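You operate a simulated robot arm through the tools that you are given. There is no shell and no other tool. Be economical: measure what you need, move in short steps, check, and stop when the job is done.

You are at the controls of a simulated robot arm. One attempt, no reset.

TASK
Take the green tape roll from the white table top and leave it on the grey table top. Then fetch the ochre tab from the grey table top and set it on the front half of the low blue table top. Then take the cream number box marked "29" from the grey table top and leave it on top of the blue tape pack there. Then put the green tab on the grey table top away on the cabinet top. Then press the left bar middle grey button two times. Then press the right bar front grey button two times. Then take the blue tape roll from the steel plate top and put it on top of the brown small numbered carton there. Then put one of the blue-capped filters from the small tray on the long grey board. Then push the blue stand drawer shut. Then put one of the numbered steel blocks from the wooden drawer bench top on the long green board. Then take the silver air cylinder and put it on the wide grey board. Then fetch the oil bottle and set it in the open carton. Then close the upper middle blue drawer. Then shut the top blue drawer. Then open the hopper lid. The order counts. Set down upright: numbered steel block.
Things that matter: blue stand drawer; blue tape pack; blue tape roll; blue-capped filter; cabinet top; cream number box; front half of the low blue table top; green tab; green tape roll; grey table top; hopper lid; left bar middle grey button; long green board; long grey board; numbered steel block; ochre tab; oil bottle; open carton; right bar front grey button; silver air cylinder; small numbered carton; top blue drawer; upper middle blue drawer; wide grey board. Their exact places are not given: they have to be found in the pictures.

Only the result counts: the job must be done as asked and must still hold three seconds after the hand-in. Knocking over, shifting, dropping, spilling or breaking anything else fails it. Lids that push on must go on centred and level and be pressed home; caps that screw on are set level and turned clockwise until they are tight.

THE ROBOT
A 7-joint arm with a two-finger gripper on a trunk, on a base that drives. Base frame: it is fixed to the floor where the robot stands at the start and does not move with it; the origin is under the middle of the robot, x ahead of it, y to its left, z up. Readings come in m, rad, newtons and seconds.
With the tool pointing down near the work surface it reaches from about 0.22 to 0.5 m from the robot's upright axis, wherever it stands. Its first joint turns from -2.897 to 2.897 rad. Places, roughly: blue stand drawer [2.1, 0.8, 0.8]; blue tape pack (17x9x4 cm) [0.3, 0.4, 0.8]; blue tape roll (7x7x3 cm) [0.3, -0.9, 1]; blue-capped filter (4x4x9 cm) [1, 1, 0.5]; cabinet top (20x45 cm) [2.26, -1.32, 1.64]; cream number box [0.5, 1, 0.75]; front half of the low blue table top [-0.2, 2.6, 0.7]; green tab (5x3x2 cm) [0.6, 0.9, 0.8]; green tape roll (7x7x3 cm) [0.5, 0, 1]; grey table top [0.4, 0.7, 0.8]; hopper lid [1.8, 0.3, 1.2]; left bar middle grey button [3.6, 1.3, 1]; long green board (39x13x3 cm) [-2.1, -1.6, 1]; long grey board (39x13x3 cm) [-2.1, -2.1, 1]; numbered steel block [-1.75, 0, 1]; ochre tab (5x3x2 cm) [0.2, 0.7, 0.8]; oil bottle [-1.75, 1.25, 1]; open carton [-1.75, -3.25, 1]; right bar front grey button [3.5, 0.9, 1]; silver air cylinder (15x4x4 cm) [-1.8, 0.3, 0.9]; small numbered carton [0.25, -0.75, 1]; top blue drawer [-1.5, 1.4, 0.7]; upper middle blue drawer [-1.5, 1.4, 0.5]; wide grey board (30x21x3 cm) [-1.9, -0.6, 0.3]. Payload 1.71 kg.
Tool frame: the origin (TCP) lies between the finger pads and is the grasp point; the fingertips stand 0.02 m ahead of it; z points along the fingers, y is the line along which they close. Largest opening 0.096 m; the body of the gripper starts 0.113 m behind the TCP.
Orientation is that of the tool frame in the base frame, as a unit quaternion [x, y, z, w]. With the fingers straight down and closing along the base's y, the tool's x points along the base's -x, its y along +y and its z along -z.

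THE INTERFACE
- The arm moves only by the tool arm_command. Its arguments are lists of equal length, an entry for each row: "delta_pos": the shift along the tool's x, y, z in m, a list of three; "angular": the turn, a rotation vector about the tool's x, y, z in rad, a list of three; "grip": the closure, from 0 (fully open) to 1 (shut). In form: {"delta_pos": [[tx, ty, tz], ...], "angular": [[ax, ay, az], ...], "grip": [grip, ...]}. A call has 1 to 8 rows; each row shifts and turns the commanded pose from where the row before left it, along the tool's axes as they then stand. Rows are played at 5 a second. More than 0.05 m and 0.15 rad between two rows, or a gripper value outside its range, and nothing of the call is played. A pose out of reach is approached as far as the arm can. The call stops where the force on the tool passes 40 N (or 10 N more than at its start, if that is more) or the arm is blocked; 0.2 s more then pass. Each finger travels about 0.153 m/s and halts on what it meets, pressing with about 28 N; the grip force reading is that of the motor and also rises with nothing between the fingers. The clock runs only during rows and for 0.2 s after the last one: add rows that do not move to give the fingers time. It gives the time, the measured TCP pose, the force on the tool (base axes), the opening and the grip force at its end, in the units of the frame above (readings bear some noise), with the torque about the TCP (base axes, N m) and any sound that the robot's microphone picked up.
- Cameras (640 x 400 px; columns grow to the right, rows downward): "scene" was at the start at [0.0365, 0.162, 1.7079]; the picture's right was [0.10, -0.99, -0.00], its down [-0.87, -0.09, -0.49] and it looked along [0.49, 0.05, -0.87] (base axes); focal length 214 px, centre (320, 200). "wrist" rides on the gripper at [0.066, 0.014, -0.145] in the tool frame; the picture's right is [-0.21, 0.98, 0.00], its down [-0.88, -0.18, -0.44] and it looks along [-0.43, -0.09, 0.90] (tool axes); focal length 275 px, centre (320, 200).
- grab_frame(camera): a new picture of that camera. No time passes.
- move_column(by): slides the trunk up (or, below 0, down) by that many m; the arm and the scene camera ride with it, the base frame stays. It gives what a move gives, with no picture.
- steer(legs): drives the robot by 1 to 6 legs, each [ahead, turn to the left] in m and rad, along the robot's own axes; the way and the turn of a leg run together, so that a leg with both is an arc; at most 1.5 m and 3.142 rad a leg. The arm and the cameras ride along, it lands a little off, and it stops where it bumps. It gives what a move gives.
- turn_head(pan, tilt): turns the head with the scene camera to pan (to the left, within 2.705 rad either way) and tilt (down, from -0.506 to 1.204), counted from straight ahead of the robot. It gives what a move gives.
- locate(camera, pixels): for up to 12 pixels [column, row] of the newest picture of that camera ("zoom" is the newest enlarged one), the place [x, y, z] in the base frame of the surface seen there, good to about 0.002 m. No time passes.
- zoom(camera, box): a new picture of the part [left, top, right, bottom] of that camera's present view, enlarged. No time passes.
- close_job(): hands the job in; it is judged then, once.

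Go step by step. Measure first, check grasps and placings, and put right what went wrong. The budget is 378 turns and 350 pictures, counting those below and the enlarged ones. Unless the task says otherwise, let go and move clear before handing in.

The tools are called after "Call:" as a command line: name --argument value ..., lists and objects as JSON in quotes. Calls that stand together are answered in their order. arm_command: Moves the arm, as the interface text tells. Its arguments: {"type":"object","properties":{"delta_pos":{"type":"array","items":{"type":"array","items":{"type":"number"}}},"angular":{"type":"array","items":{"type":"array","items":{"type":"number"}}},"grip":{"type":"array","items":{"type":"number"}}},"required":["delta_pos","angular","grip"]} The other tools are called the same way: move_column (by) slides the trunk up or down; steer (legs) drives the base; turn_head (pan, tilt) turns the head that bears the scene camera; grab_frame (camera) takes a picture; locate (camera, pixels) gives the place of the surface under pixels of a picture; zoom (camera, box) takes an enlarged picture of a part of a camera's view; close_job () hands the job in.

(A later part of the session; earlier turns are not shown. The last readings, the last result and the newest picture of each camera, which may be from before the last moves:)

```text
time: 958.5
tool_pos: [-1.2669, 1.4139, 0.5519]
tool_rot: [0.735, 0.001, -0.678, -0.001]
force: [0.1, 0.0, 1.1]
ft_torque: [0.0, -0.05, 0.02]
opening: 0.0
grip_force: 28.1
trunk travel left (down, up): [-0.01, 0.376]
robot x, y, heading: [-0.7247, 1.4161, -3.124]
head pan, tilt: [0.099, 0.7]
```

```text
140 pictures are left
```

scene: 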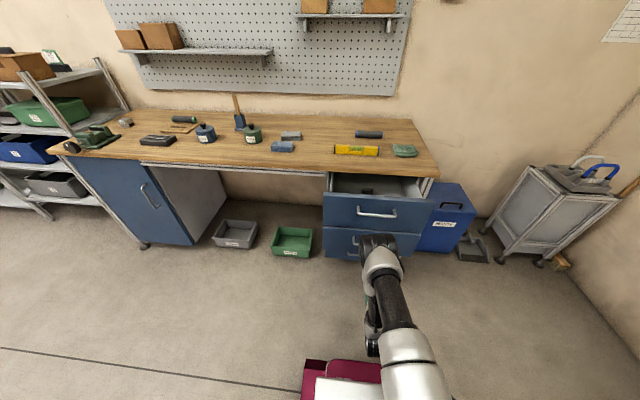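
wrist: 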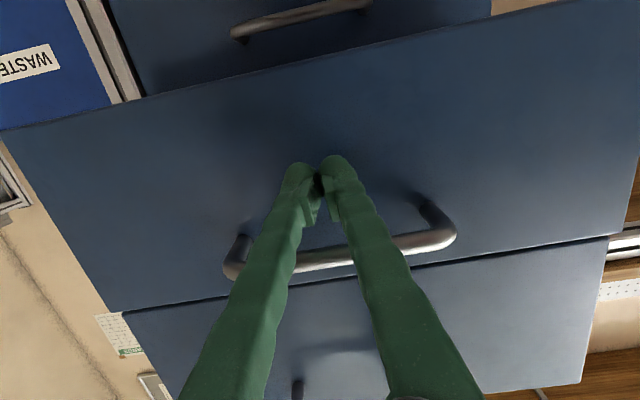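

Closed plane is x≈-1.512. Push the drawer by driving forward in steps.

Call:
steer --legs '[[0.12, 0]]'

Call:
grab_frame --camera "wrist"

Call:
locate --camera "wrist" --pixels '[[450, 100], [200, 120], [330, 110]]'

```text
time: 959.8
tool_pos: [-1.3796, 1.4148, 0.5529]
tool_rot: [0.74, -0.001, -0.672, -0.003]
force: [0.3, -0.2, 0.5]
ft_torque: [-0.01, -0.04, 0.0]
opening: 0.0
grip_force: 30.1
trunk travel left (down, up): [-0.01, 0.376]
robot x, y, heading: [-0.8413, 1.4154, -3.124]
head pan, tilt: [0.099, 0.7]
```

```text
139 pictures are left
```

wrist: 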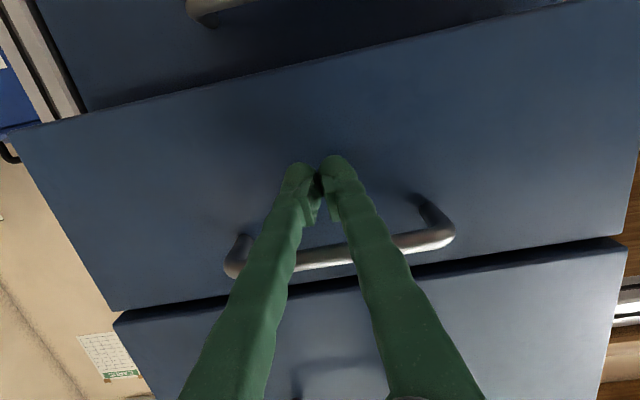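

```text
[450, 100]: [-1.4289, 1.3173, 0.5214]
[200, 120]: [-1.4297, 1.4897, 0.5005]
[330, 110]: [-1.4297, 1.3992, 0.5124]
```

It slides well (panel at -1.43). Continue.

Call:
steer --legs '[[0.08, 0]]'

Call:
grab_frame --camera "wrist"

Call:
locate --camera "wrist" --pixels '[[450, 100], [200, 120], [330, 110], [200, 50], [400, 290]]'

```text
time: 960.8
tool_pos: [-1.4508, 1.417, 0.5494]
tool_rot: [0.75, -0.002, -0.661, -0.004]
force: [-0.4, 0.7, 0.3]
ft_torque: [-0.05, -0.04, 0.01]
opening: 0.0
grip_force: 29.8
trunk travel left (down, up): [-0.01, 0.376]
robot x, y, heading: [-0.9242, 1.4158, -3.126]
head pan, tilt: [0.099, 0.7]
```

```text
138 pictures are left
```

wrist: 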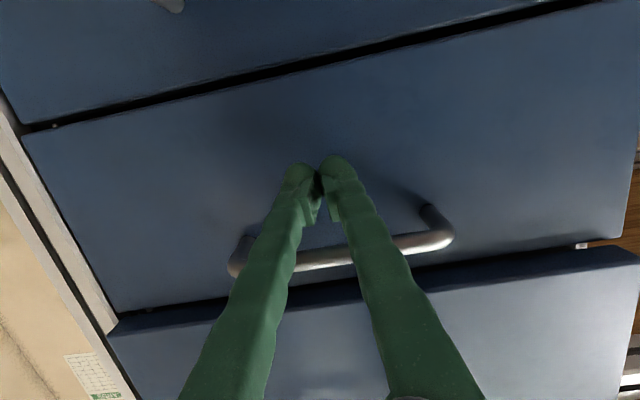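

```text
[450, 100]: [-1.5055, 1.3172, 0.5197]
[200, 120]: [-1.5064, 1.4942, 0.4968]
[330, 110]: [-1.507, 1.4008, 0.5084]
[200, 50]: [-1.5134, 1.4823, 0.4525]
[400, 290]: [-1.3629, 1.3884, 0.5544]
```

Panel at -1.506, 7 mm short. Finish with the arm.

Call:
arm_command --delta_pos '[[0, 0, 0.015], [0, 0, 0.015], [0, 0, 0.01], [0, 0, 0.005], [0, 0, 0.005], [0, 0, 0]]' --angular '[[0, 0, 0], [0, 0, 0], [0, 0, 0], [0, 0, 0], [0, 0, 0], [0, 0, 0]]' --grip '[1, 1, 1, 1, 1, 1]'

Call:
grab_frame --camera "wrist"

Call:
locate --camera "wrist" --pixels '[[450, 100], [200, 120], [330, 110], [200, 50]]'

```text
time: 962.2
tool_pos: [-1.4913, 1.4156, 0.5534]
tool_rot: [0.745, -0.002, -0.667, -0.004]
force: [16.9, -1.1, 3.5]
ft_torque: [0.03, 0.18, 0.01]
opening: 0.006
grip_force: 29.3
trunk travel left (down, up): [-0.01, 0.376]
robot x, y, heading: [-0.9265, 1.416, -3.124]
head pan, tilt: [0.099, 0.7]
```

```text
137 pictures are left
```

wrist: 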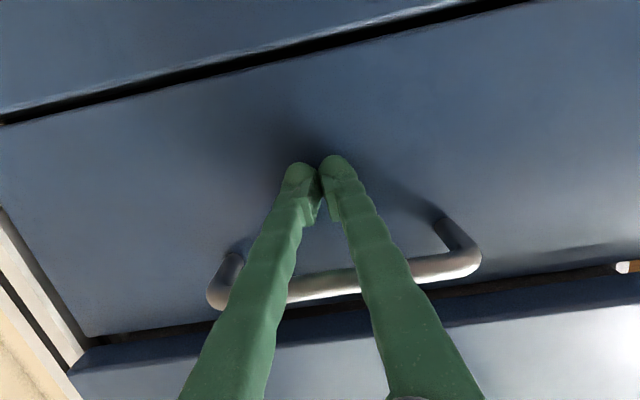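

```text
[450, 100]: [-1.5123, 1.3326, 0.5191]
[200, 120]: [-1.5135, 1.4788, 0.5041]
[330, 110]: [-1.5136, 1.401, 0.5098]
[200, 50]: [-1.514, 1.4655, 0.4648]
```

Upper-middle drawer is shut (flush at -1.5135). Withdraw, raise to z≈0.72, and push the top drawer.

Call:
steer --legs '[[-0.36, 0]]'

Call:
move_column --by 0.165

Call:
grab_frame --camera "wrist"

```text
time: 964.7
tool_pos: [-1.1366, 1.4169, 0.5528]
tool_rot: [0.744, -0.001, -0.668, -0.003]
force: [-0.4, 0.1, 0.0]
ft_torque: [0.0, 0.02, -0.02]
opening: 0.0
grip_force: 29.2
trunk travel left (down, up): [-0.01, 0.376]
robot x, y, heading: [-0.5722, 1.4197, -3.122]
head pan, tilt: [0.099, 0.7]
```

```text
time: 966.5
tool_pos: [-1.1284, 1.4181, 0.7271]
tool_rot: [0.739, -0.001, -0.673, -0.003]
force: [-0.7, 0.2, -0.1]
ft_torque: [0.0, 0.03, 0.04]
opening: 0.0001
grip_force: 29.9
trunk travel left (down, up): [-0.175, 0.211]
robot x, y, heading: [-0.566, 1.4192, -3.121]
head pan, tilt: [0.099, 0.7]
```

```text
136 pictures are left
```

wrist: 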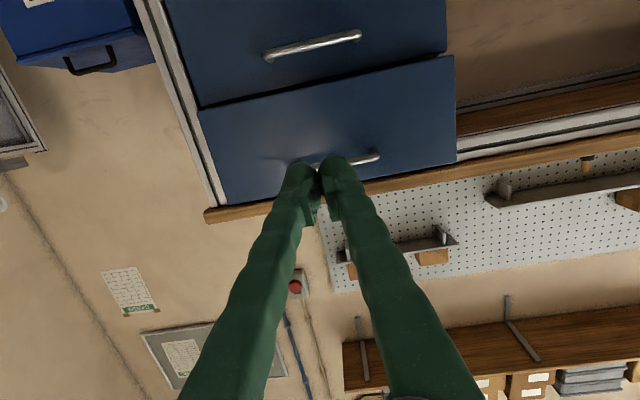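

Call:
locate --camera "wrist" --pixels '[[400, 110], [240, 160], [300, 60], [390, 200], [430, 140]]'

Call:
grab_frame --camera "scene"

```text
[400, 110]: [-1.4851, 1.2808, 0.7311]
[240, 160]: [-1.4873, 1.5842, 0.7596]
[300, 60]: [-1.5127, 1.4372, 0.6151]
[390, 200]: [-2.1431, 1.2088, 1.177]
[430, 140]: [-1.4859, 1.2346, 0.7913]
```

```text
135 pictures are left
```

scene: 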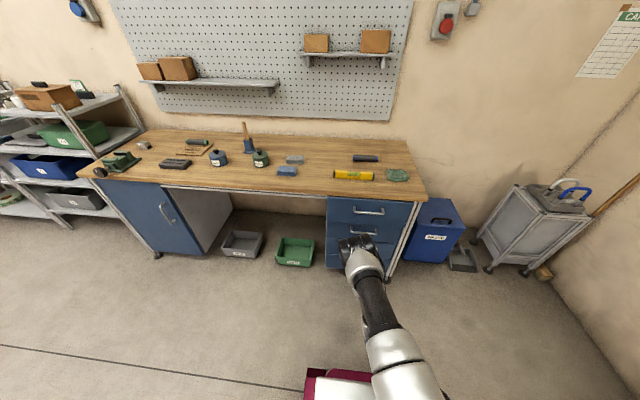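

The top drawer was nudged in to -1.486 but isn't shut yet. Push it home now.

Call:
steer --legs '[[0.3, 0]]'

Call:
arm_command --delta_pos '[[0, 0, 0.02], [0, 0, 0.02], [0, 0, 0.015], [0, 0, 0.01], [0, 0, 0.008], [0, 0, 0.005], [0, 0, 0]]' --angular '[[0, 0, 0], [0, 0, 0], [0, 0, 0], [0, 0, 0], [0, 0, 0], [0, 0, 0], [0, 0, 0]]' --grip '[1, 1, 1, 1, 1, 1, 1]'

Call:
grab_frame --camera "wrist"

Call:
locate --camera "wrist" --pixels '[[450, 100], [200, 120], [330, 110], [200, 30]]'

```text
time: 968.7
tool_pos: [-1.4289, 1.4131, 0.7271]
tool_rot: [0.74, -0.001, -0.673, -0.004]
force: [0.2, -0.7, 0.3]
ft_torque: [-0.02, -0.03, 0.01]
opening: 0.0
grip_force: 29.6
trunk travel left (down, up): [-0.175, 0.211]
robot x, y, heading: [-0.8679, 1.4099, -3.127]
head pan, tilt: [0.099, 0.7]
```

```text
time: 970.3
tool_pos: [-1.4929, 1.4126, 0.7295]
tool_rot: [0.734, -0.001, -0.679, -0.003]
force: [36.8, -0.9, 6.0]
ft_torque: [0.0, 0.25, 0.05]
opening: 0.0059
grip_force: 29.6
trunk travel left (down, up): [-0.175, 0.211]
robot x, y, heading: [-0.8709, 1.4162, -3.127]
head pan, tilt: [0.099, 0.7]
```

```text
134 pictures are left
```

wrist: 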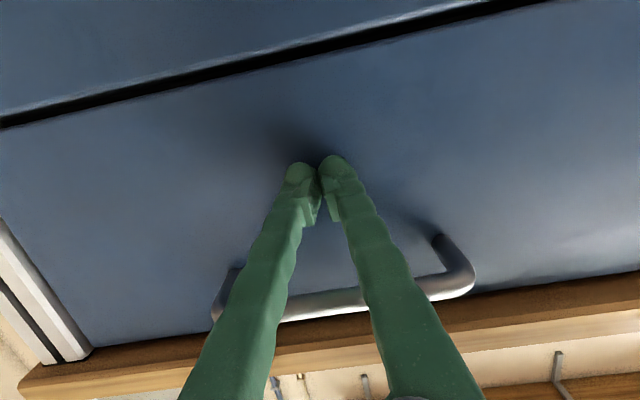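

```text
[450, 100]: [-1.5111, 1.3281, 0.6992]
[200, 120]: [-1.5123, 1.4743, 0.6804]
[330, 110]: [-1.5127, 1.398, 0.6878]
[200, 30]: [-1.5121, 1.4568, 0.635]
```

Top drawer now flush at -1.512. Back off, verify, and tuck the arm.

Call:
steer --legs '[[-0.35, 0]]'

Call:
grab_frame --camera "wrist"

Call:
locate --camera "wrist" --pixels '[[400, 110], [240, 160], [300, 70], [240, 80]]'

Call:
move_column --by 0.205

Call:
arm_command --delta_pos '[[0, 0, 0], [0, 0, -0.02], [0, 0, -0.02], [0, 0, -0.03], [0, 0, -0.03], [0, 0, -0.03], [0, 0, -0.03], [0, 0, -0.03]]' --angular '[[0, 0.13, 0], [0, 0.13, 0], [0, 0.13, 0], [0, 0.13, 0], [0, 0.13, 0], [0, 0.13, 0], [0, 0.13, 0], [0, 0.13, 0]]' --grip '[1, 1, 1, 1, 1, 1, 1, 1]'

Call:
arm_command --delta_pos '[[0, 0, -0.03], [0, 0, -0.03], [0, 0, -0.03], [0.03, 0, -0.03], [0.04, 0, 0], [0.04, 0, 0], [0, 0, 0]]' --angular '[[0, 0.12, 0], [0, 0.12, 0], [0, 0.12, 0], [0, 0.1, 0], [0, 0, 0], [0, 0, 0], [0, 0, 0]]' --grip '[1, 1, 1, 1, 1, 1, 1]'

```text
time: 972.7
tool_pos: [-1.147, 1.4165, 0.73]
tool_rot: [0.734, 0.001, -0.679, -0.001]
force: [-0.6, -0.1, -0.9]
ft_torque: [-0.03, -0.02, -0.04]
opening: 0.0001
grip_force: 29.1
trunk travel left (down, up): [-0.175, 0.211]
robot x, y, heading: [-0.5201, 1.4196, -3.122]
head pan, tilt: [0.099, 0.7]
```

```text
133 pictures are left
```

wrist: 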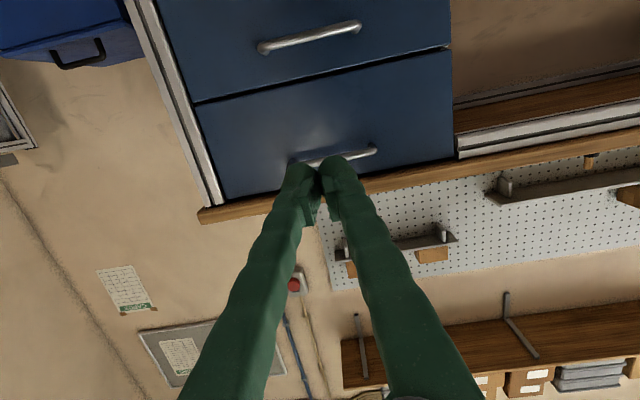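

```text
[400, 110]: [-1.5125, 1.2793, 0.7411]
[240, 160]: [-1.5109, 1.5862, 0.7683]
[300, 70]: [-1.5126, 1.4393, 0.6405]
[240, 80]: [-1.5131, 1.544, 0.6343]
```

```text
time: 974.9
tool_pos: [-1.1353, 1.4173, 0.9447]
tool_rot: [0.729, 0.001, -0.684, -0.002]
force: [-0.5, 0.2, 0.4]
ft_torque: [0.0, 0.01, 0.01]
opening: 0.0
grip_force: 29.4
trunk travel left (down, up): [-0.38, 0.006]
robot x, y, heading: [-0.5198, 1.4214, -3.119]
head pan, tilt: [0.099, 0.7]
```

```text
time: 976.7
tool_pos: [-0.9863, 1.4171, 1.0495]
tool_rot: [0.973, 0.0, -0.233, -0.002]
force: [0.3, -0.5, 0.4]
ft_torque: [0.0, 0.03, 0.01]
opening: 0.0
grip_force: 29.9
trunk travel left (down, up): [-0.38, 0.006]
robot x, y, heading: [-0.5244, 1.4216, -3.124]
head pan, tilt: [0.099, 0.7]
```

```text
time: 978.3
tool_pos: [-0.8427, 1.4138, 1.1596]
tool_rot: [1.0, -0.001, -0.003, -0.002]
force: [0.9, -0.6, -0.5]
ft_torque: [-0.01, -0.02, 0.0]
opening: 0.0
grip_force: 29.7
trunk travel left (down, up): [-0.38, 0.006]
robot x, y, heading: [-0.5177, 1.4245, -3.119]
head pan, tilt: [0.099, 0.7]
```

Both drawers stay shut. Now drive round to the hopper.

Call:
steer --legs '[[0, -1.593], [0.32, 0], [0, -1.571], [1.5, 0], [1.5, 0], [0.37, 0]]'

```text
time: 1006.9
tool_pos: [3.1446, 1.5554, 1.1607]
tool_rot: [0.034, 0.999, -0.002, 0.005]
force: [0.0, -0.2, 1.4]
ft_torque: [0.0, 0.0, 0.02]
opening: 0.0
grip_force: 28.7
trunk travel left (down, up): [-0.38, 0.006]
robot x, y, heading: [2.8203, 1.5676, -0.046]
head pan, tilt: [0.099, 0.7]
```

Call:
steer --legs '[[0, -1.525], [1.05, 0], [0, -1.571]]'

Call:
turn_head --pan 0.2 --tilt 0.5

Call:
grab_frame --camera "scene"

```text
time: 1021.7
tool_pos: [2.5182, 0.5399, 1.1639]
tool_rot: [0.999, -0.029, -0.013, -0.002]
force: [0.5, 0.3, 0.7]
ft_torque: [-0.01, -0.02, 0.0]
opening: 0.0002
grip_force: 29.9
trunk travel left (down, up): [-0.38, 0.006]
robot x, y, heading: [2.8211, 0.5258, 3.109]
head pan, tilt: [0.099, 0.7]
```

```text
time: 1022.4
tool_pos: [2.5174, 0.5382, 1.1759]
tool_rot: [0.999, -0.029, -0.039, -0.003]
force: [0.2, 0.0, 0.0]
ft_torque: [-0.02, 0.01, 0.02]
opening: 0.0001
grip_force: 29.7
trunk travel left (down, up): [-0.38, 0.006]
robot x, y, heading: [2.8198, 0.5214, 3.109]
head pan, tilt: [0.201, 0.499]
```

```text
132 pictures are left
```

scene: 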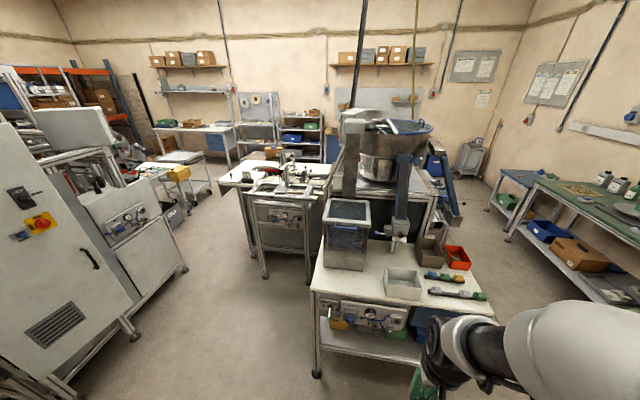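

The square hopper with a glass lid is at (346,225). Zoom.

Call:
zoom --camera "scene" --box '[300, 180, 420, 290]'

Call:
locate --camera "zoom" --pixels '[[140, 160], [370, 170], [160, 75], [370, 85], [250, 130], [200, 170], [250, 165], [250, 150], [250, 300], [145, 200], [360, 200]]'

```text
3.64 times, centred on (360, 235) of scene
```

zoom: 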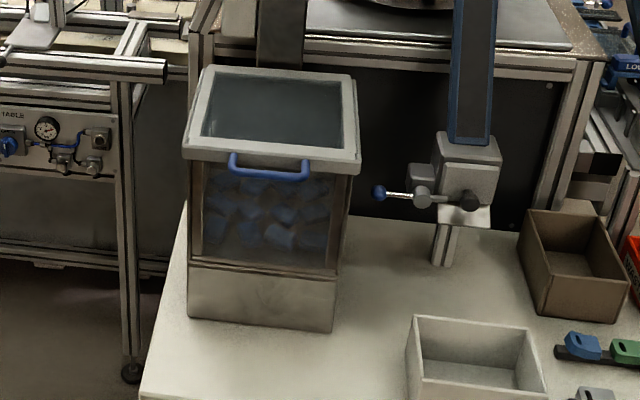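

```text
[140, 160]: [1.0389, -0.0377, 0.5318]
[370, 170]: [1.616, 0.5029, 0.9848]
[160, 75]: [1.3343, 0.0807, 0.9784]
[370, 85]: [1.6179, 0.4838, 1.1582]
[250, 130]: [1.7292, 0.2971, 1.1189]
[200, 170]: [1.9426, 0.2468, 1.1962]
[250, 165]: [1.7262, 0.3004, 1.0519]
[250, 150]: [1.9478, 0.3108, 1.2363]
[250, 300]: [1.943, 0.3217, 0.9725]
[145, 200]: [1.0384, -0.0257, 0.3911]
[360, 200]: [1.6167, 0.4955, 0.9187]
```

Call:
locate --camera "zoom" --pixels '[[270, 174], [234, 162], [306, 166], [250, 174], [290, 176], [192, 152], [355, 165], [205, 72], [348, 82], [195, 158], [352, 172], [270, 158]]'

Call:
zoom --camera "scene" --box '[320, 190, 380, 240]'

```text
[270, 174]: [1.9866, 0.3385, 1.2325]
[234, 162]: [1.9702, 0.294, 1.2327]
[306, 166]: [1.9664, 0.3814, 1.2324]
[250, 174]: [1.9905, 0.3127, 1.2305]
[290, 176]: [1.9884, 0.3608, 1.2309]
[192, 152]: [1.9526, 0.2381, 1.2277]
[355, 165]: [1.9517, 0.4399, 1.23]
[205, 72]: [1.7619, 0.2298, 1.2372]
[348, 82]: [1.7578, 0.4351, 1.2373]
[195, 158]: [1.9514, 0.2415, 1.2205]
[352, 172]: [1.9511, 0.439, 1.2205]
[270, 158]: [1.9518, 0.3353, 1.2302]
```

```text
8.00 times, centred on (350, 215) of scene
```

zoom: 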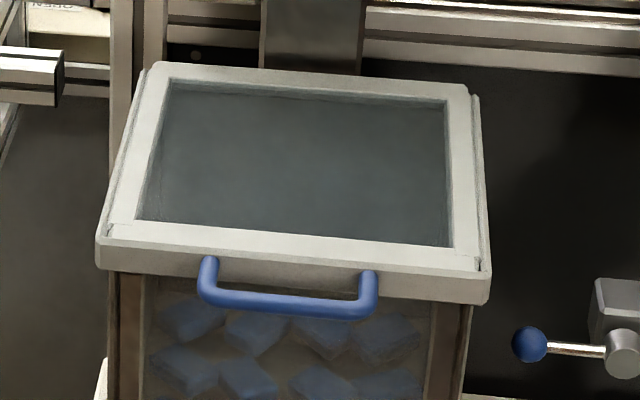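

The lid is x 1.75–1.952, y 0.236–0.44, z≈1.237, hinged at the back, with a blue bar handle at (1.988, 0.295–0.38, 1.232). I'll grip the bar with fingers closing along x and lift along the hinge arc. First raise, turn the hand 90°, and come closer.

Call:
arm_command --delta_pos '[[0, 0, -0.05], [0, 0, -0.05], [0, 0, -0.05], [0, 0, 0], [0, 0, 0], [0, 0, 0], [0, 0, 0], [0, 0, 0]]' --angular '[[0, 0.078, 0], [0, 0, 0], [0, 0, -0.148], [0, 0, -0.148], [0, 0, -0.148], [0, 0, -0.148], [0, 0, -0.148], [0, 0, -0.148]]' --grip '[0.69, 0.69, 0.69, 0.69, 0.69, 0.69, 0.69, 0.69]'

Call:
arm_command --delta_pos '[[0, 0, 0], [0, 0, 0], [0, 0, 0], [0, 0, 0], [0, 0, 0], [0, 0, 0]]' --angular '[[0, 0, -0.148], [0, 0, -0.148], [0, 0, -0.148], [0, 0, -0.148], [0, 0, -0.148], [0, 0, 0]]' --grip '[0.69, 0.69, 0.69, 0.69, 0.69, 0.69]'

Call:
steer --legs '[[0.2, 0.45], [0.2, -0.42]]'

Call:
grab_frame --camera "scene"

Call:
grab_frame --camera "wrist"

```text
time: 1024.2
tool_pos: [2.5333, 0.5379, 1.3185]
tool_rot: [0.914, 0.405, 0.017, 0.008]
force: [0.5, 0.6, -0.7]
ft_torque: [-0.01, -0.03, 0.04]
opening: 0.03
grip_force: 0.0
trunk travel left (down, up): [-0.38, 0.006]
robot x, y, heading: [2.8186, 0.5239, 3.107]
head pan, tilt: [0.201, 0.499]
```

```text
time: 1025.6
tool_pos: [2.5343, 0.5386, 1.3181]
tool_rot: [0.706, 0.708, 0.014, 0.014]
force: [0.0, 0.8, -0.2]
ft_torque: [0.0, 0.01, -0.02]
opening: 0.0295
grip_force: 0.0
trunk travel left (down, up): [-0.38, 0.006]
robot x, y, heading: [2.8198, 0.522, 3.108]
head pan, tilt: [0.201, 0.499]
```

```text
time: 1029.0
tool_pos: [2.1644, 0.4535, 1.3225]
tool_rot: [0.7, 0.714, 0.01, 0.009]
force: [-0.9, -0.2, 0.7]
ft_torque: [0.04, -0.1, -0.04]
opening: 0.0297
grip_force: 0.0
trunk travel left (down, up): [-0.38, 0.006]
robot x, y, heading: [2.4342, 0.4431, 3.125]
head pan, tilt: [0.201, 0.499]
```

```text
129 pictures are left
```

scene: 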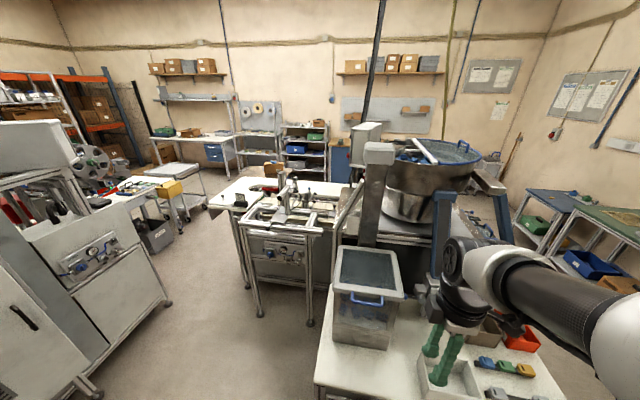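

```text
128 pictures are left
```

wrist: 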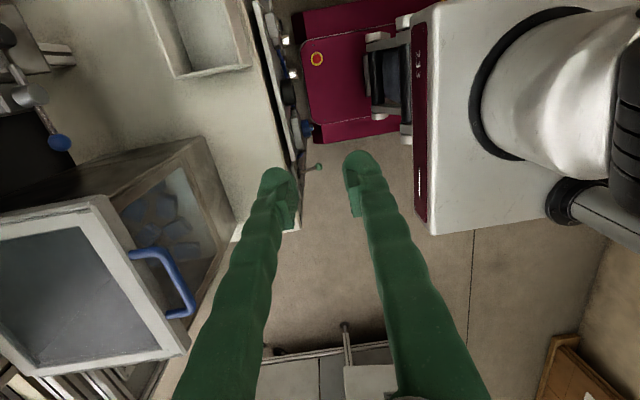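

Call:
locate --camera "wrist" --pixels '[[178, 280], [165, 258], [190, 305], [140, 253], [180, 314], [130, 250], [160, 320]]'

Call:
locate --camera "scene" --pixels '[[370, 210], [365, 225], [380, 190], [380, 155], [362, 235], [375, 240], [345, 250]]'

```text
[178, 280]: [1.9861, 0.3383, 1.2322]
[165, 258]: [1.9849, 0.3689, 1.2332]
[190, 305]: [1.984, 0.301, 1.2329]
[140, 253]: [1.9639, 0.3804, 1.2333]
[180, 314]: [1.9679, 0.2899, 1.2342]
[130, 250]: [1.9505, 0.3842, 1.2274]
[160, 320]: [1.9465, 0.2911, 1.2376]
```

```text
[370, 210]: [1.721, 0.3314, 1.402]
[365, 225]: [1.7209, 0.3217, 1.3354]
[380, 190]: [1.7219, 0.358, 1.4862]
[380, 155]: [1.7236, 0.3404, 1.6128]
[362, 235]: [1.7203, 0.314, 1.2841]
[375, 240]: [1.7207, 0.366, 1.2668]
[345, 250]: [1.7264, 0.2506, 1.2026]
```

The post behind the hopper stands at x≈1.72, so the lid can lean back on it just past vertical. Move above the bar.

Call:
arm_command --delta_pos '[[-0.0231, -0.0356, 0], [-0.0231, -0.0356, 0], [-0.0231, -0.0356, 0], [-0.0231, -0.0356, 0], [-0.0231, -0.0356, 0], [0, 0, 0]]' --angular '[[0.027, 0, 0], [0, 0, 0], [0, 0, 0], [0, 0, 0], [0, 0, 0], [0, 0, 0]]' --grip '[0.66, 0.66, 0.66, 0.66, 0.66, 0.66]'

Call:
grab_frame --camera "wrist"

```text
time: 1030.4
tool_pos: [1.9509, 0.3378, 1.3079]
tool_rot: [0.7, 0.714, 0.01, 0.01]
force: [-0.6, 0.3, -1.7]
ft_torque: [-0.02, -0.15, -0.04]
opening: 0.0328
grip_force: 0.0
trunk travel left (down, up): [-0.38, 0.006]
robot x, y, heading: [2.4355, 0.4425, 3.127]
head pan, tilt: [0.201, 0.499]
```

```text
127 pictures are left
```

wrist: 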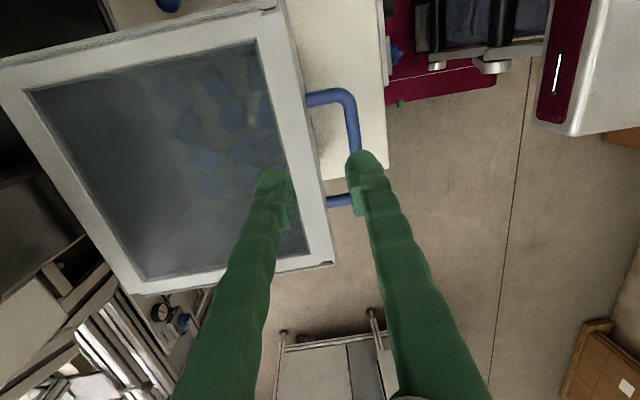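

Call:
arm_command --delta_pos '[[0, 0.018, 0], [0, 0.017, 0], [0, 0, 0.02], [0, 0, 0]]' --angular '[[0, 0, 0], [0, 0, 0], [0, 0, 0], [0, 0, 0]]' --grip '[0.66, 0.66, 0.66, 0.66]'

Call:
grab_frame --camera "wrist"

```text
time: 1031.4
tool_pos: [2.0047, 0.3373, 1.2964]
tool_rot: [0.7, 0.715, 0.004, 0.004]
force: [-0.2, 0.7, 0.5]
ft_torque: [0.02, 0.07, 0.01]
opening: 0.0327
grip_force: 0.1
trunk travel left (down, up): [-0.38, 0.006]
robot x, y, heading: [2.4316, 0.4425, 3.125]
head pan, tilt: [0.201, 0.499]
```

```text
126 pictures are left
```

wrist: 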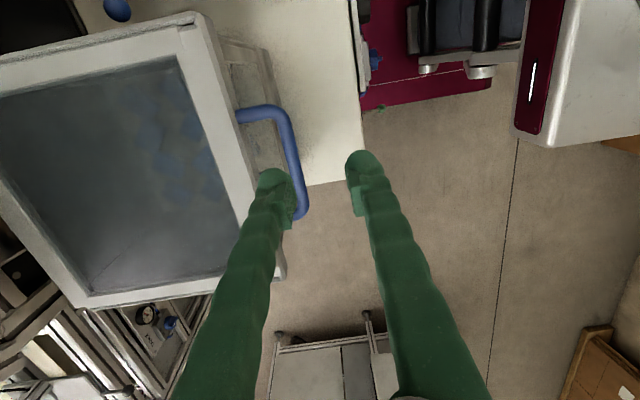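

Call:
arm_command --delta_pos '[[0, -0.0187, 0.01], [0, 0, 0.01], [0, 0, 0], [0, 0, 0]]' --angular '[[0, 0, 0], [0, 0, 0], [0, 0, 0], [0, 0, 0]]' --grip '[0.66, 0.66, 0.66, 0.66]'

Call:
grab_frame --camera "wrist"

```text
time: 1032.4
tool_pos: [1.9822, 0.3385, 1.2745]
tool_rot: [0.7, 0.714, 0.006, 0.006]
force: [0.2, -0.4, -0.2]
ft_torque: [0.01, 0.03, 0.0]
opening: 0.0322
grip_force: 0.0
trunk travel left (down, up): [-0.38, 0.006]
robot x, y, heading: [2.4306, 0.4414, 3.124]
head pan, tilt: [0.201, 0.499]
```

```text
125 pictures are left
```

wrist: 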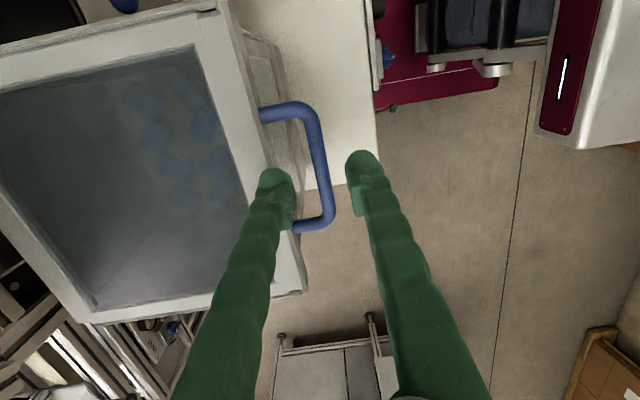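

Call:
arm_command --delta_pos '[[0, 0.004, 0.015], [0, 0, 0.018], [0, 0, 0], [0, 0, 0]]' --angular '[[0, 0, 0], [0, 0, 0], [0, 0, 0], [0, 0, 0]]' --grip '[0.66, 0.66, 0.66, 0.66]'

Call:
grab_frame --camera "wrist"

```text
time: 1033.4
tool_pos: [1.9858, 0.3384, 1.2398]
tool_rot: [0.7, 0.715, 0.006, 0.006]
force: [0.1, -0.3, -0.2]
ft_torque: [0.03, 0.0, -0.05]
opening: 0.0326
grip_force: 0.0
trunk travel left (down, up): [-0.38, 0.006]
robot x, y, heading: [2.4321, 0.4449, 3.128]
head pan, tilt: [0.201, 0.499]
```

```text
124 pictures are left
```

wrist: 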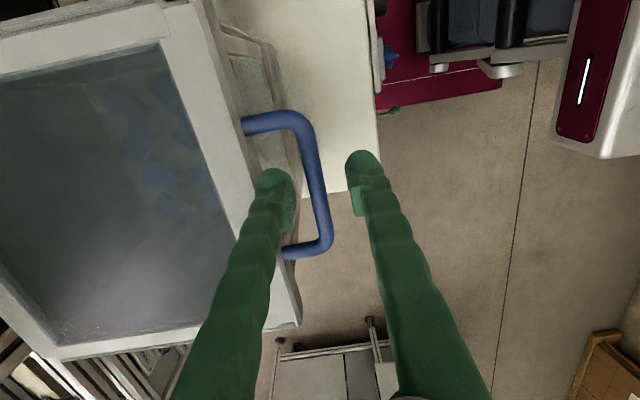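

The bar is between the fingers. Close and lift a little.

Call:
arm_command --delta_pos '[[0, 0, 0], [0, 0, 0], [0, 0, 0]]' --angular '[[0, 0, 0], [0, 0, 0], [0, 0, 0]]' --grip '[0.85, 1, 1]'

Call:
arm_command --delta_pos '[[0, 0, -0.012], [0, -0.001, -0.013], [0, -0.003, -0.013], [0, 0, 0]]' --angular '[[0, 0, 0], [0, 0, 0], [0, 0, 0], [0, 0, 0]]' --grip '[1, 1, 1, 1]'

Call:
grab_frame --camera "wrist"

```text
time: 1034.2
tool_pos: [1.9828, 0.3375, 1.2407]
tool_rot: [0.7, 0.714, 0.004, 0.006]
force: [-16.6, -1.3, -0.7]
ft_torque: [-0.19, 0.31, -0.47]
opening: 0.0102
grip_force: 34.9
trunk travel left (down, up): [-0.38, 0.006]
robot x, y, heading: [2.4338, 0.4422, 3.124]
head pan, tilt: [0.201, 0.499]
```

```text
time: 1035.2
tool_pos: [1.9793, 0.3372, 1.2783]
tool_rot: [0.7, 0.714, 0.006, 0.007]
force: [-13.8, 0.0, -3.8]
ft_torque: [0.1, 0.18, -0.42]
opening: 0.0101
grip_force: 34.8
trunk travel left (down, up): [-0.38, 0.006]
robot x, y, heading: [2.4322, 0.4443, 3.12]
head pan, tilt: [0.201, 0.499]
```

```text
123 pictures are left
```

wrist: 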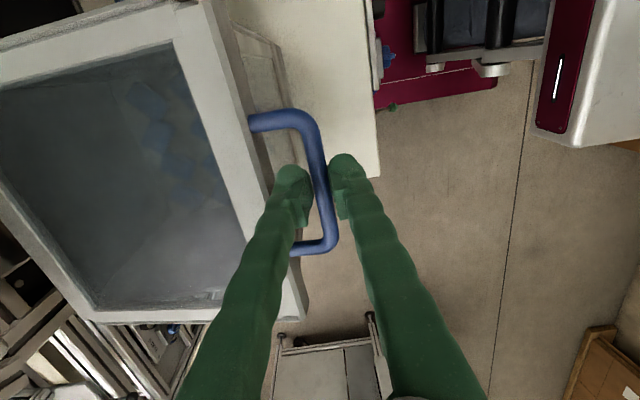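

Lid is rising. Continue along the arc to 40°.

Call:
arm_command --delta_pos '[[0, -0.007, -0.019], [0, -0.0055, -0.019], [0, -0.008, -0.018], [0, -0.0086, -0.0177], [0, -0.011, -0.0163], [0, -0.0116, -0.016], [0, 0, 0]]' --angular '[[0, 0, 0], [0, 0, 0], [0, 0, 0], [0, 0, 0], [0, 0, 0], [0, 0, 0], [0, 0, 0]]' --grip '[1, 1, 1, 1, 1, 1, 1]'

Call:
grab_frame --camera "wrist"

Call:
grab_frame --camera "scene"

```text
time: 1036.8
tool_pos: [1.9368, 0.3366, 1.3865]
tool_rot: [0.7, 0.714, 0.003, 0.003]
force: [6.6, 7.7, 5.6]
ft_torque: [0.43, -0.18, -0.41]
opening: 0.0096
grip_force: 34.3
trunk travel left (down, up): [-0.38, 0.006]
robot x, y, heading: [2.4323, 0.445, 3.117]
head pan, tilt: [0.201, 0.499]
```

```text
122 pictures are left
```

wrist: 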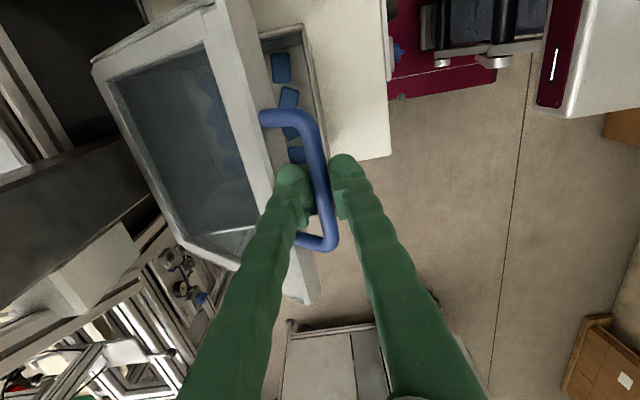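

```text
121 pictures are left
```

scene: 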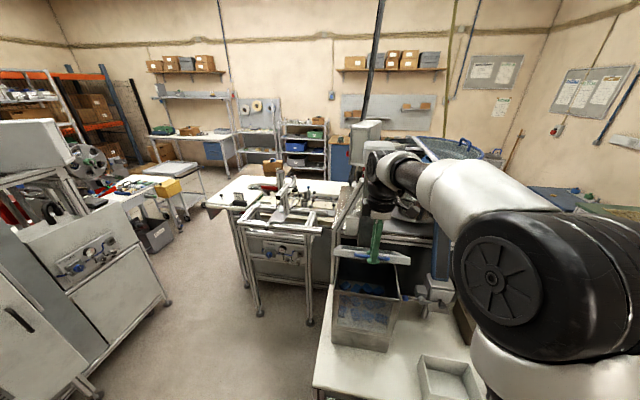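

At ~40°. Continue to 60° while pitching the hand forward so it stays clear of the post.

Call:
arm_command --delta_pos '[[0, -0.0135, -0.0146], [0, -0.0154, -0.0126], [0, -0.0172, -0.0101], [0, -0.0184, -0.0075], [0, 0, 0]]' --angular '[[0.06, 0, 0], [0.06, 0, 0], [0.06, 0, 0], [0.06, 0, 0], [0, 0, 0]]' --grip '[1, 1, 1, 1, 1]'

Call:
grab_frame --camera "wrist"

Call:
grab_frame --camera "scene"

```text
time: 1038.0
tool_pos: [1.8771, 0.3349, 1.4385]
tool_rot: [0.695, 0.71, -0.084, -0.081]
force: [19.9, 6.4, 27.6]
ft_torque: [-0.07, -0.04, -0.43]
opening: 0.006
grip_force: 34.9
trunk travel left (down, up): [-0.38, 0.006]
robot x, y, heading: [2.4346, 0.4437, 3.122]
head pan, tilt: [0.201, 0.499]
```

```text
120 pictures are left
```

wrist: 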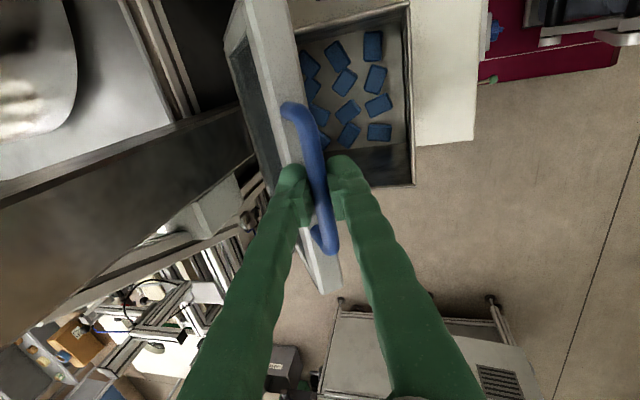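

```text
119 pictures are left
```

scene: 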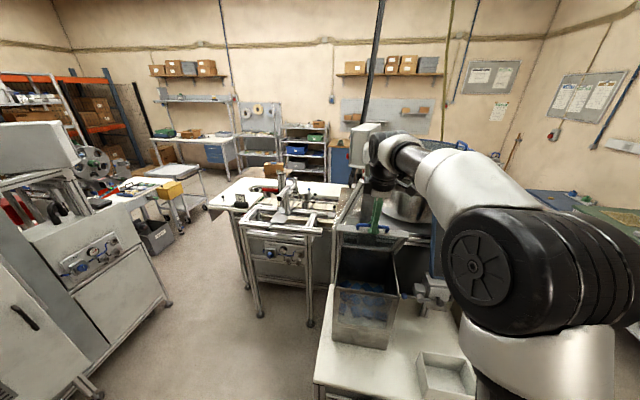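

At ~58° with some side force; refit the hinge (≈(1.752,1.232), R 0.234) and continue to ~78°.

Call:
arm_command --delta_pos '[[0, -0.0176, -0.0104], [0, -0.0201, -0.0029], [0, 0, 0]]' --angular '[[0.06, 0, 0], [0.06, 0, 0], [0, 0, 0]]' --grip '[1, 1, 1]'

```text
time: 1038.8
tool_pos: [1.8408, 0.3346, 1.4581]
tool_rot: [0.689, 0.704, -0.124, -0.122]
force: [6.1, 9.4, 11.8]
ft_torque: [0.1, 0.03, -0.47]
opening: 0.0061
grip_force: 33.9
trunk travel left (down, up): [-0.38, 0.006]
robot x, y, heading: [2.431, 0.4393, 3.123]
head pan, tilt: [0.201, 0.499]
```

Call:
arm_command --delta_pos '[[0, -0.0204, -0.0008], [0, -0.0201, 0.0021], [0, 0, 0]]' --angular '[[0.06, 0, 0], [0.06, 0, 0], [0, 0, 0]]' --grip '[1, 1, 1]'

Call:
grab_frame --camera "wrist"

Call:
zoom --camera "scene" --box '[310, 110, 470, 310]'

```text
time: 1039.6
tool_pos: [1.8004, 0.336, 1.4708]
tool_rot: [0.681, 0.695, -0.167, -0.162]
force: [4.8, 7.5, 11.2]
ft_torque: [-0.14, 0.03, -0.28]
opening: 0.0058
grip_force: 33.8
trunk travel left (down, up): [-0.38, 0.006]
robot x, y, heading: [2.4324, 0.4465, 3.125]
head pan, tilt: [0.201, 0.499]
```

```text
118 pictures are left
```

wrist: 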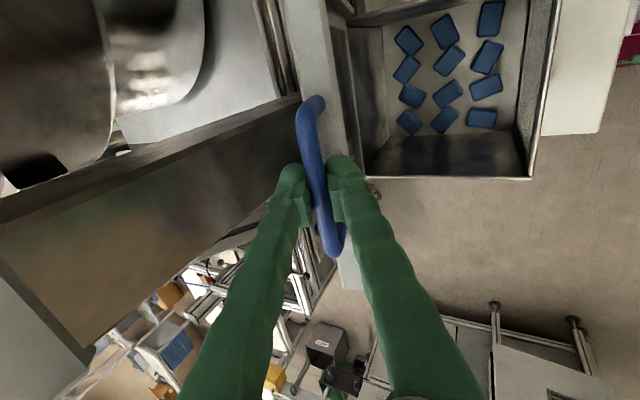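

```text
2.00 times, centred on (390, 210) of scene
```

zoom: 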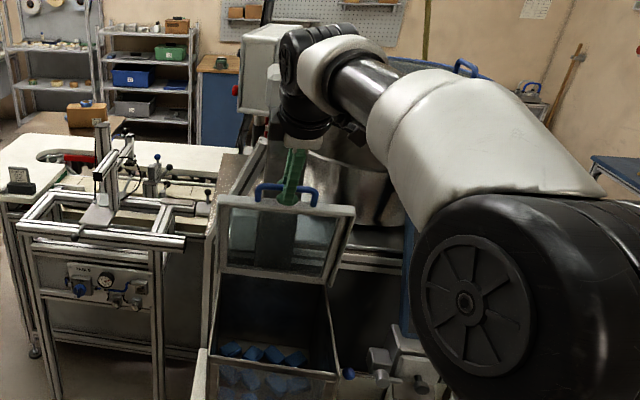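

At ~79°. Go on to ~90°.

Call:
arm_command --delta_pos '[[0, -0.0195, 0.0051], [0, -0.0188, 0.0072], [0, 0, 0]]' --angular '[[0, 0, 0], [0, 0, 0], [0, 0, 0]]' --grip '[1, 1, 1]'

Call:
grab_frame --camera "wrist"

Call:
zoom --camera "scene" --box '[330, 110, 430, 260]'

```text
time: 1040.4
tool_pos: [1.7594, 0.3353, 1.4797]
tool_rot: [0.68, 0.695, -0.167, -0.162]
force: [1.4, 7.6, 22.3]
ft_torque: [-0.21, 0.12, -0.22]
opening: 0.006
grip_force: 33.8
trunk travel left (down, up): [-0.38, 0.006]
robot x, y, heading: [2.431, 0.4417, 3.12]
head pan, tilt: [0.201, 0.499]
```

```text
116 pictures are left
```

wrist: 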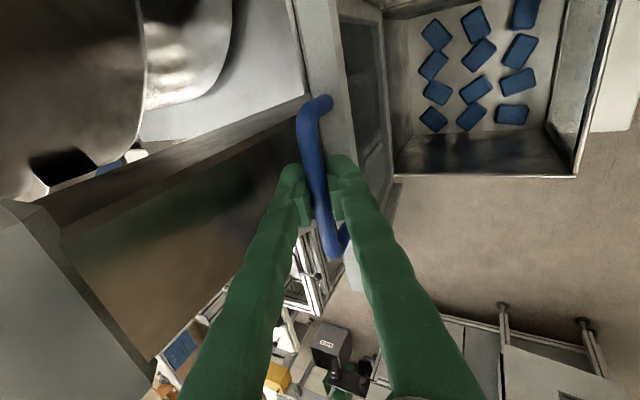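

```text
2.67 times, centred on (380, 185) of scene
```

zoom: 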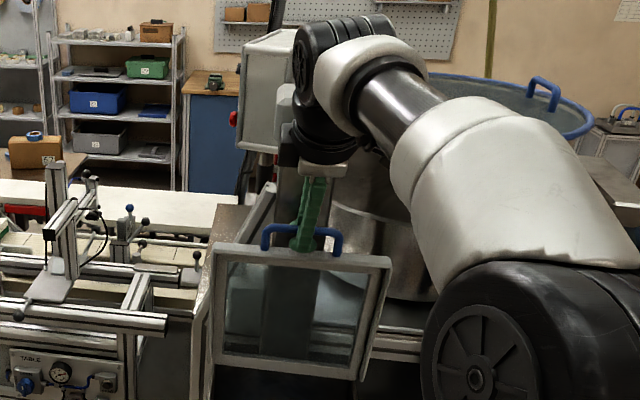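

About 89°. Go a little past vertical, easing the vertical force.

Call:
arm_command --delta_pos '[[0, -0.009, 0.0], [0, -0.008, 0.0005], [0, 0, 0]]' --angular '[[0, 0, 0], [0, 0, 0], [0, 0, 0]]' --grip '[1, 1, 1]'

Call:
locate --camera "scene" --pixels '[[378, 205], [365, 222], [418, 210], [375, 250], [413, 245]]'

Call:
grab_frame --camera "wrist"

```text
time: 1041.2
tool_pos: [1.7422, 0.3358, 1.4797]
tool_rot: [0.682, 0.696, -0.16, -0.157]
force: [27.8, 11.9, -10.1]
ft_torque: [-0.16, -0.16, -0.52]
opening: 0.0061
grip_force: 33.6
trunk travel left (down, up): [-0.38, 0.006]
robot x, y, heading: [2.4338, 0.4448, 3.12]
head pan, tilt: [0.201, 0.499]
```

```text
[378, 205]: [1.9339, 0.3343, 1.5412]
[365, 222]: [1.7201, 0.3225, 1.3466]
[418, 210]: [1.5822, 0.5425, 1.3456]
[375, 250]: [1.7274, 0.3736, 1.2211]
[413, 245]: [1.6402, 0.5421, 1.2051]
```

```text
114 pictures are left
```

wrist: 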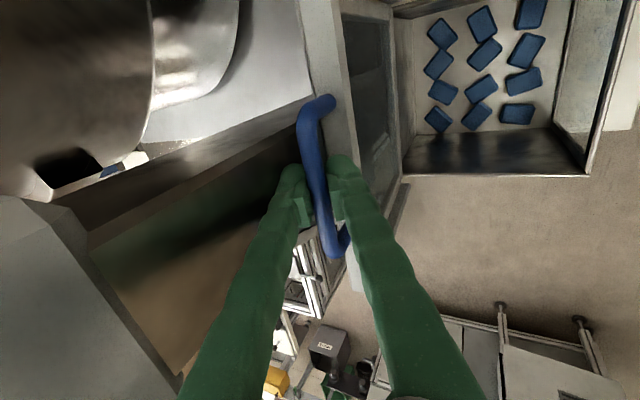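

Past vertical (~93°), with contact at the post. Ease back 4 mm and open the fingers slightly to see whether the lid stays.

Call:
arm_command --delta_pos '[[0, 0.004, 0], [0, 0, 0], [0, 0, 0]]' --angular '[[0, 0, 0], [0, 0, 0], [0, 0, 0]]' --grip '[1, 0.9, 0.82]'

Call:
grab_frame --camera "wrist"

```text
time: 1042.0
tool_pos: [1.7446, 0.3353, 1.4796]
tool_rot: [0.682, 0.696, -0.16, -0.158]
force: [25.6, 12.6, -14.6]
ft_torque: [-0.1, -0.26, -0.4]
opening: 0.0062
grip_force: 0.0
trunk travel left (down, up): [-0.38, 0.006]
robot x, y, heading: [2.4345, 0.4412, 3.123]
head pan, tilt: [0.201, 0.499]
```

```text
113 pictures are left
```

wrist: 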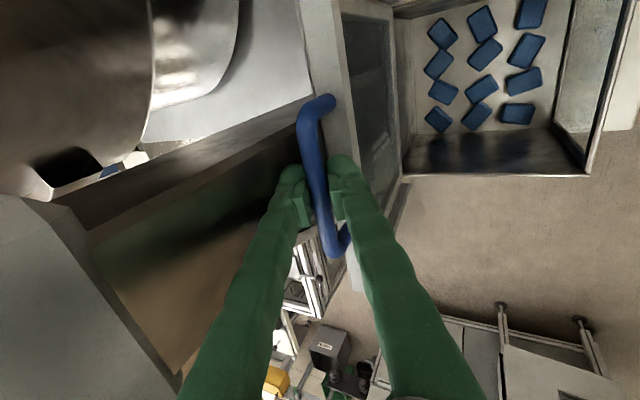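

Call:
arm_command --delta_pos '[[0, 0.005, 0], [0, 0.003, 0], [0, 0, 0], [0, 0, 0]]' --angular '[[0, 0, 0], [0, 0, 0], [0, 0, 0], [0, 0, 0]]' --grip '[0.82, 0.82, 0.8, 0.8]'

Call:
grab_frame --camera "wrist"

```text
time: 1043.0
tool_pos: [1.7501, 0.3332, 1.4785]
tool_rot: [0.681, 0.695, -0.164, -0.161]
force: [-0.2, -0.4, 0.9]
ft_torque: [0.02, -0.08, -0.02]
opening: 0.02
grip_force: 1.0
trunk travel left (down, up): [-0.38, 0.006]
robot x, y, heading: [2.4335, 0.4437, 3.128]
head pan, tilt: [0.201, 0.499]
```

```text
112 pictures are left
```

wrist: 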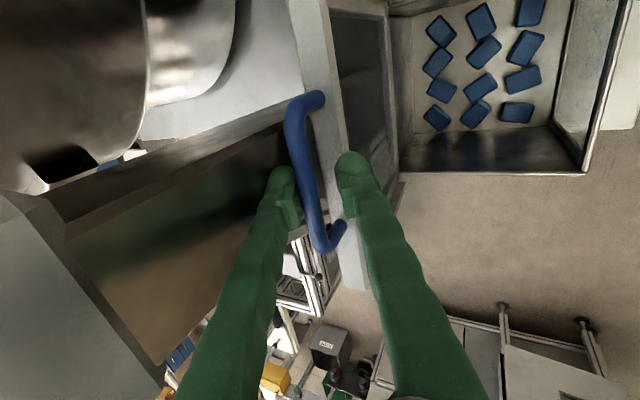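

The bar rests without force between the fingers, leaning back. Withdraw upward slowly.

Call:
arm_command --delta_pos '[[0, 0, -0.01], [0, 0, -0.015], [0, 0, -0.02], [0, 0, 0]]' --angular '[[0, 0, 0], [0, 0, 0], [0, 0, 0], [0, 0, 0]]' --grip '[0.8, 0.8, 0.8, 0.8]'

Call:
grab_frame --camera "wrist"

Call:
zoom --camera "scene" --box '[330, 110, 430, 260]'

```text
time: 1044.0
tool_pos: [1.7715, 0.3331, 1.5164]
tool_rot: [0.681, 0.696, -0.164, -0.16]
force: [0.7, 0.1, -0.1]
ft_torque: [0.01, -0.04, 0.03]
opening: 0.0192
grip_force: 0.2
trunk travel left (down, up): [-0.38, 0.006]
robot x, y, heading: [2.4313, 0.444, 3.124]
head pan, tilt: [0.201, 0.499]
```

```text
111 pictures are left
```

wrist: 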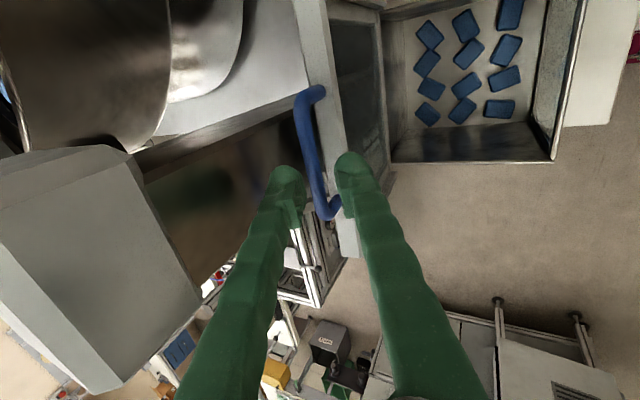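

```text
2.67 times, centred on (380, 185) of scene
```

zoom: 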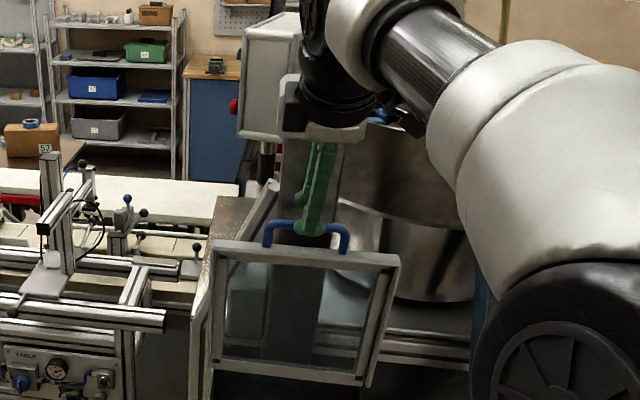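

The lid stays up. Lift a bit more, then move away toward the robot.

Call:
arm_command --delta_pos '[[0, 0.005, -0.02], [0, 0.03, -0.01], [0, 0.04, 0], [0, 0.045, 0], [0, 0.045, 0], [0, 0.045, 0], [0, 0, 0], [0, 0, 0]]' --angular '[[0, 0, 0], [0, 0, 0], [0, 0, 0], [-0.1, 0, 0], [-0.1, 0, 0], [-0.1, 0, 0], [0, 0, 0], [0, 0, 0]]' --grip '[0.8, 0.8, 0.8, 0.8, 0.8, 0.8, 0.8, 0.8]'

Call:
steer --legs '[[-0.25, 0]]'

Call:
grab_frame --camera "scene"

```text
time: 1045.8
tool_pos: [1.9781, 0.3352, 1.4635]
tool_rot: [0.697, 0.713, -0.059, -0.057]
force: [0.4, -0.2, 0.2]
ft_torque: [0.0, 0.02, -0.02]
opening: 0.0191
grip_force: 0.0
trunk travel left (down, up): [-0.38, 0.006]
robot x, y, heading: [2.4332, 0.4407, 3.124]
head pan, tilt: [0.201, 0.499]
```

```text
time: 1047.7
tool_pos: [2.2416, 0.3284, 1.4683]
tool_rot: [0.695, 0.714, -0.062, -0.061]
force: [-0.9, -0.4, 0.4]
ft_torque: [0.0, -0.02, -0.01]
opening: 0.0191
grip_force: 0.1
trunk travel left (down, up): [-0.38, 0.006]
robot x, y, heading: [2.6829, 0.4399, 3.124]
head pan, tilt: [0.201, 0.499]
```

```text
109 pictures are left
```

scene: 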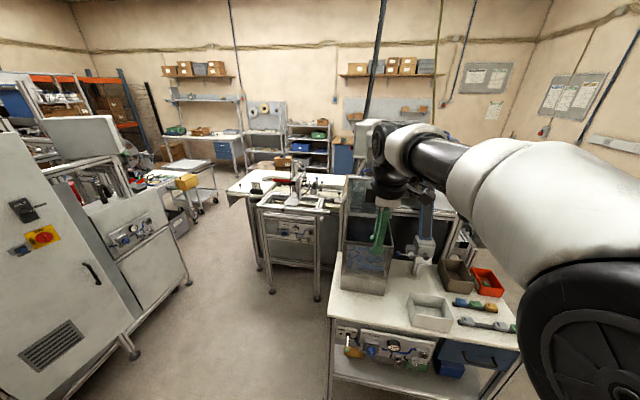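

Call:
zoom --camera "scene" --box '[320, 180, 530, 390]'

Call:
locate --camera "scene" --pixels '[[450, 350], [500, 360], [365, 205], [352, 190], [400, 210], [480, 340]]'

```text
1.90 times, centred on (425, 285) of scene
```

zoom: 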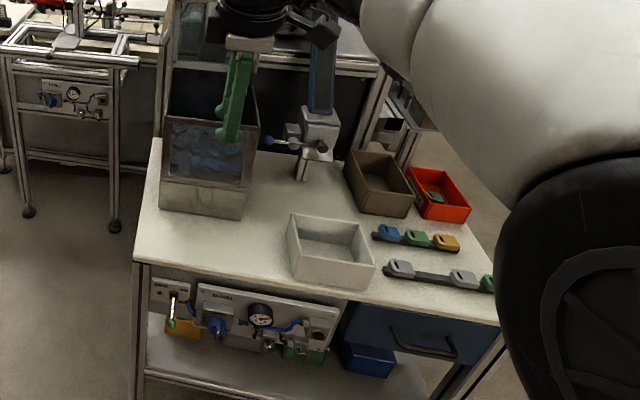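

```text
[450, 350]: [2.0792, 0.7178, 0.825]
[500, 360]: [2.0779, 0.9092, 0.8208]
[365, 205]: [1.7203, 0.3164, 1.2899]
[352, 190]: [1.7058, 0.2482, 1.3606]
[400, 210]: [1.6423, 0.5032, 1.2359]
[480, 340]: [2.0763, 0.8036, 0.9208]
```

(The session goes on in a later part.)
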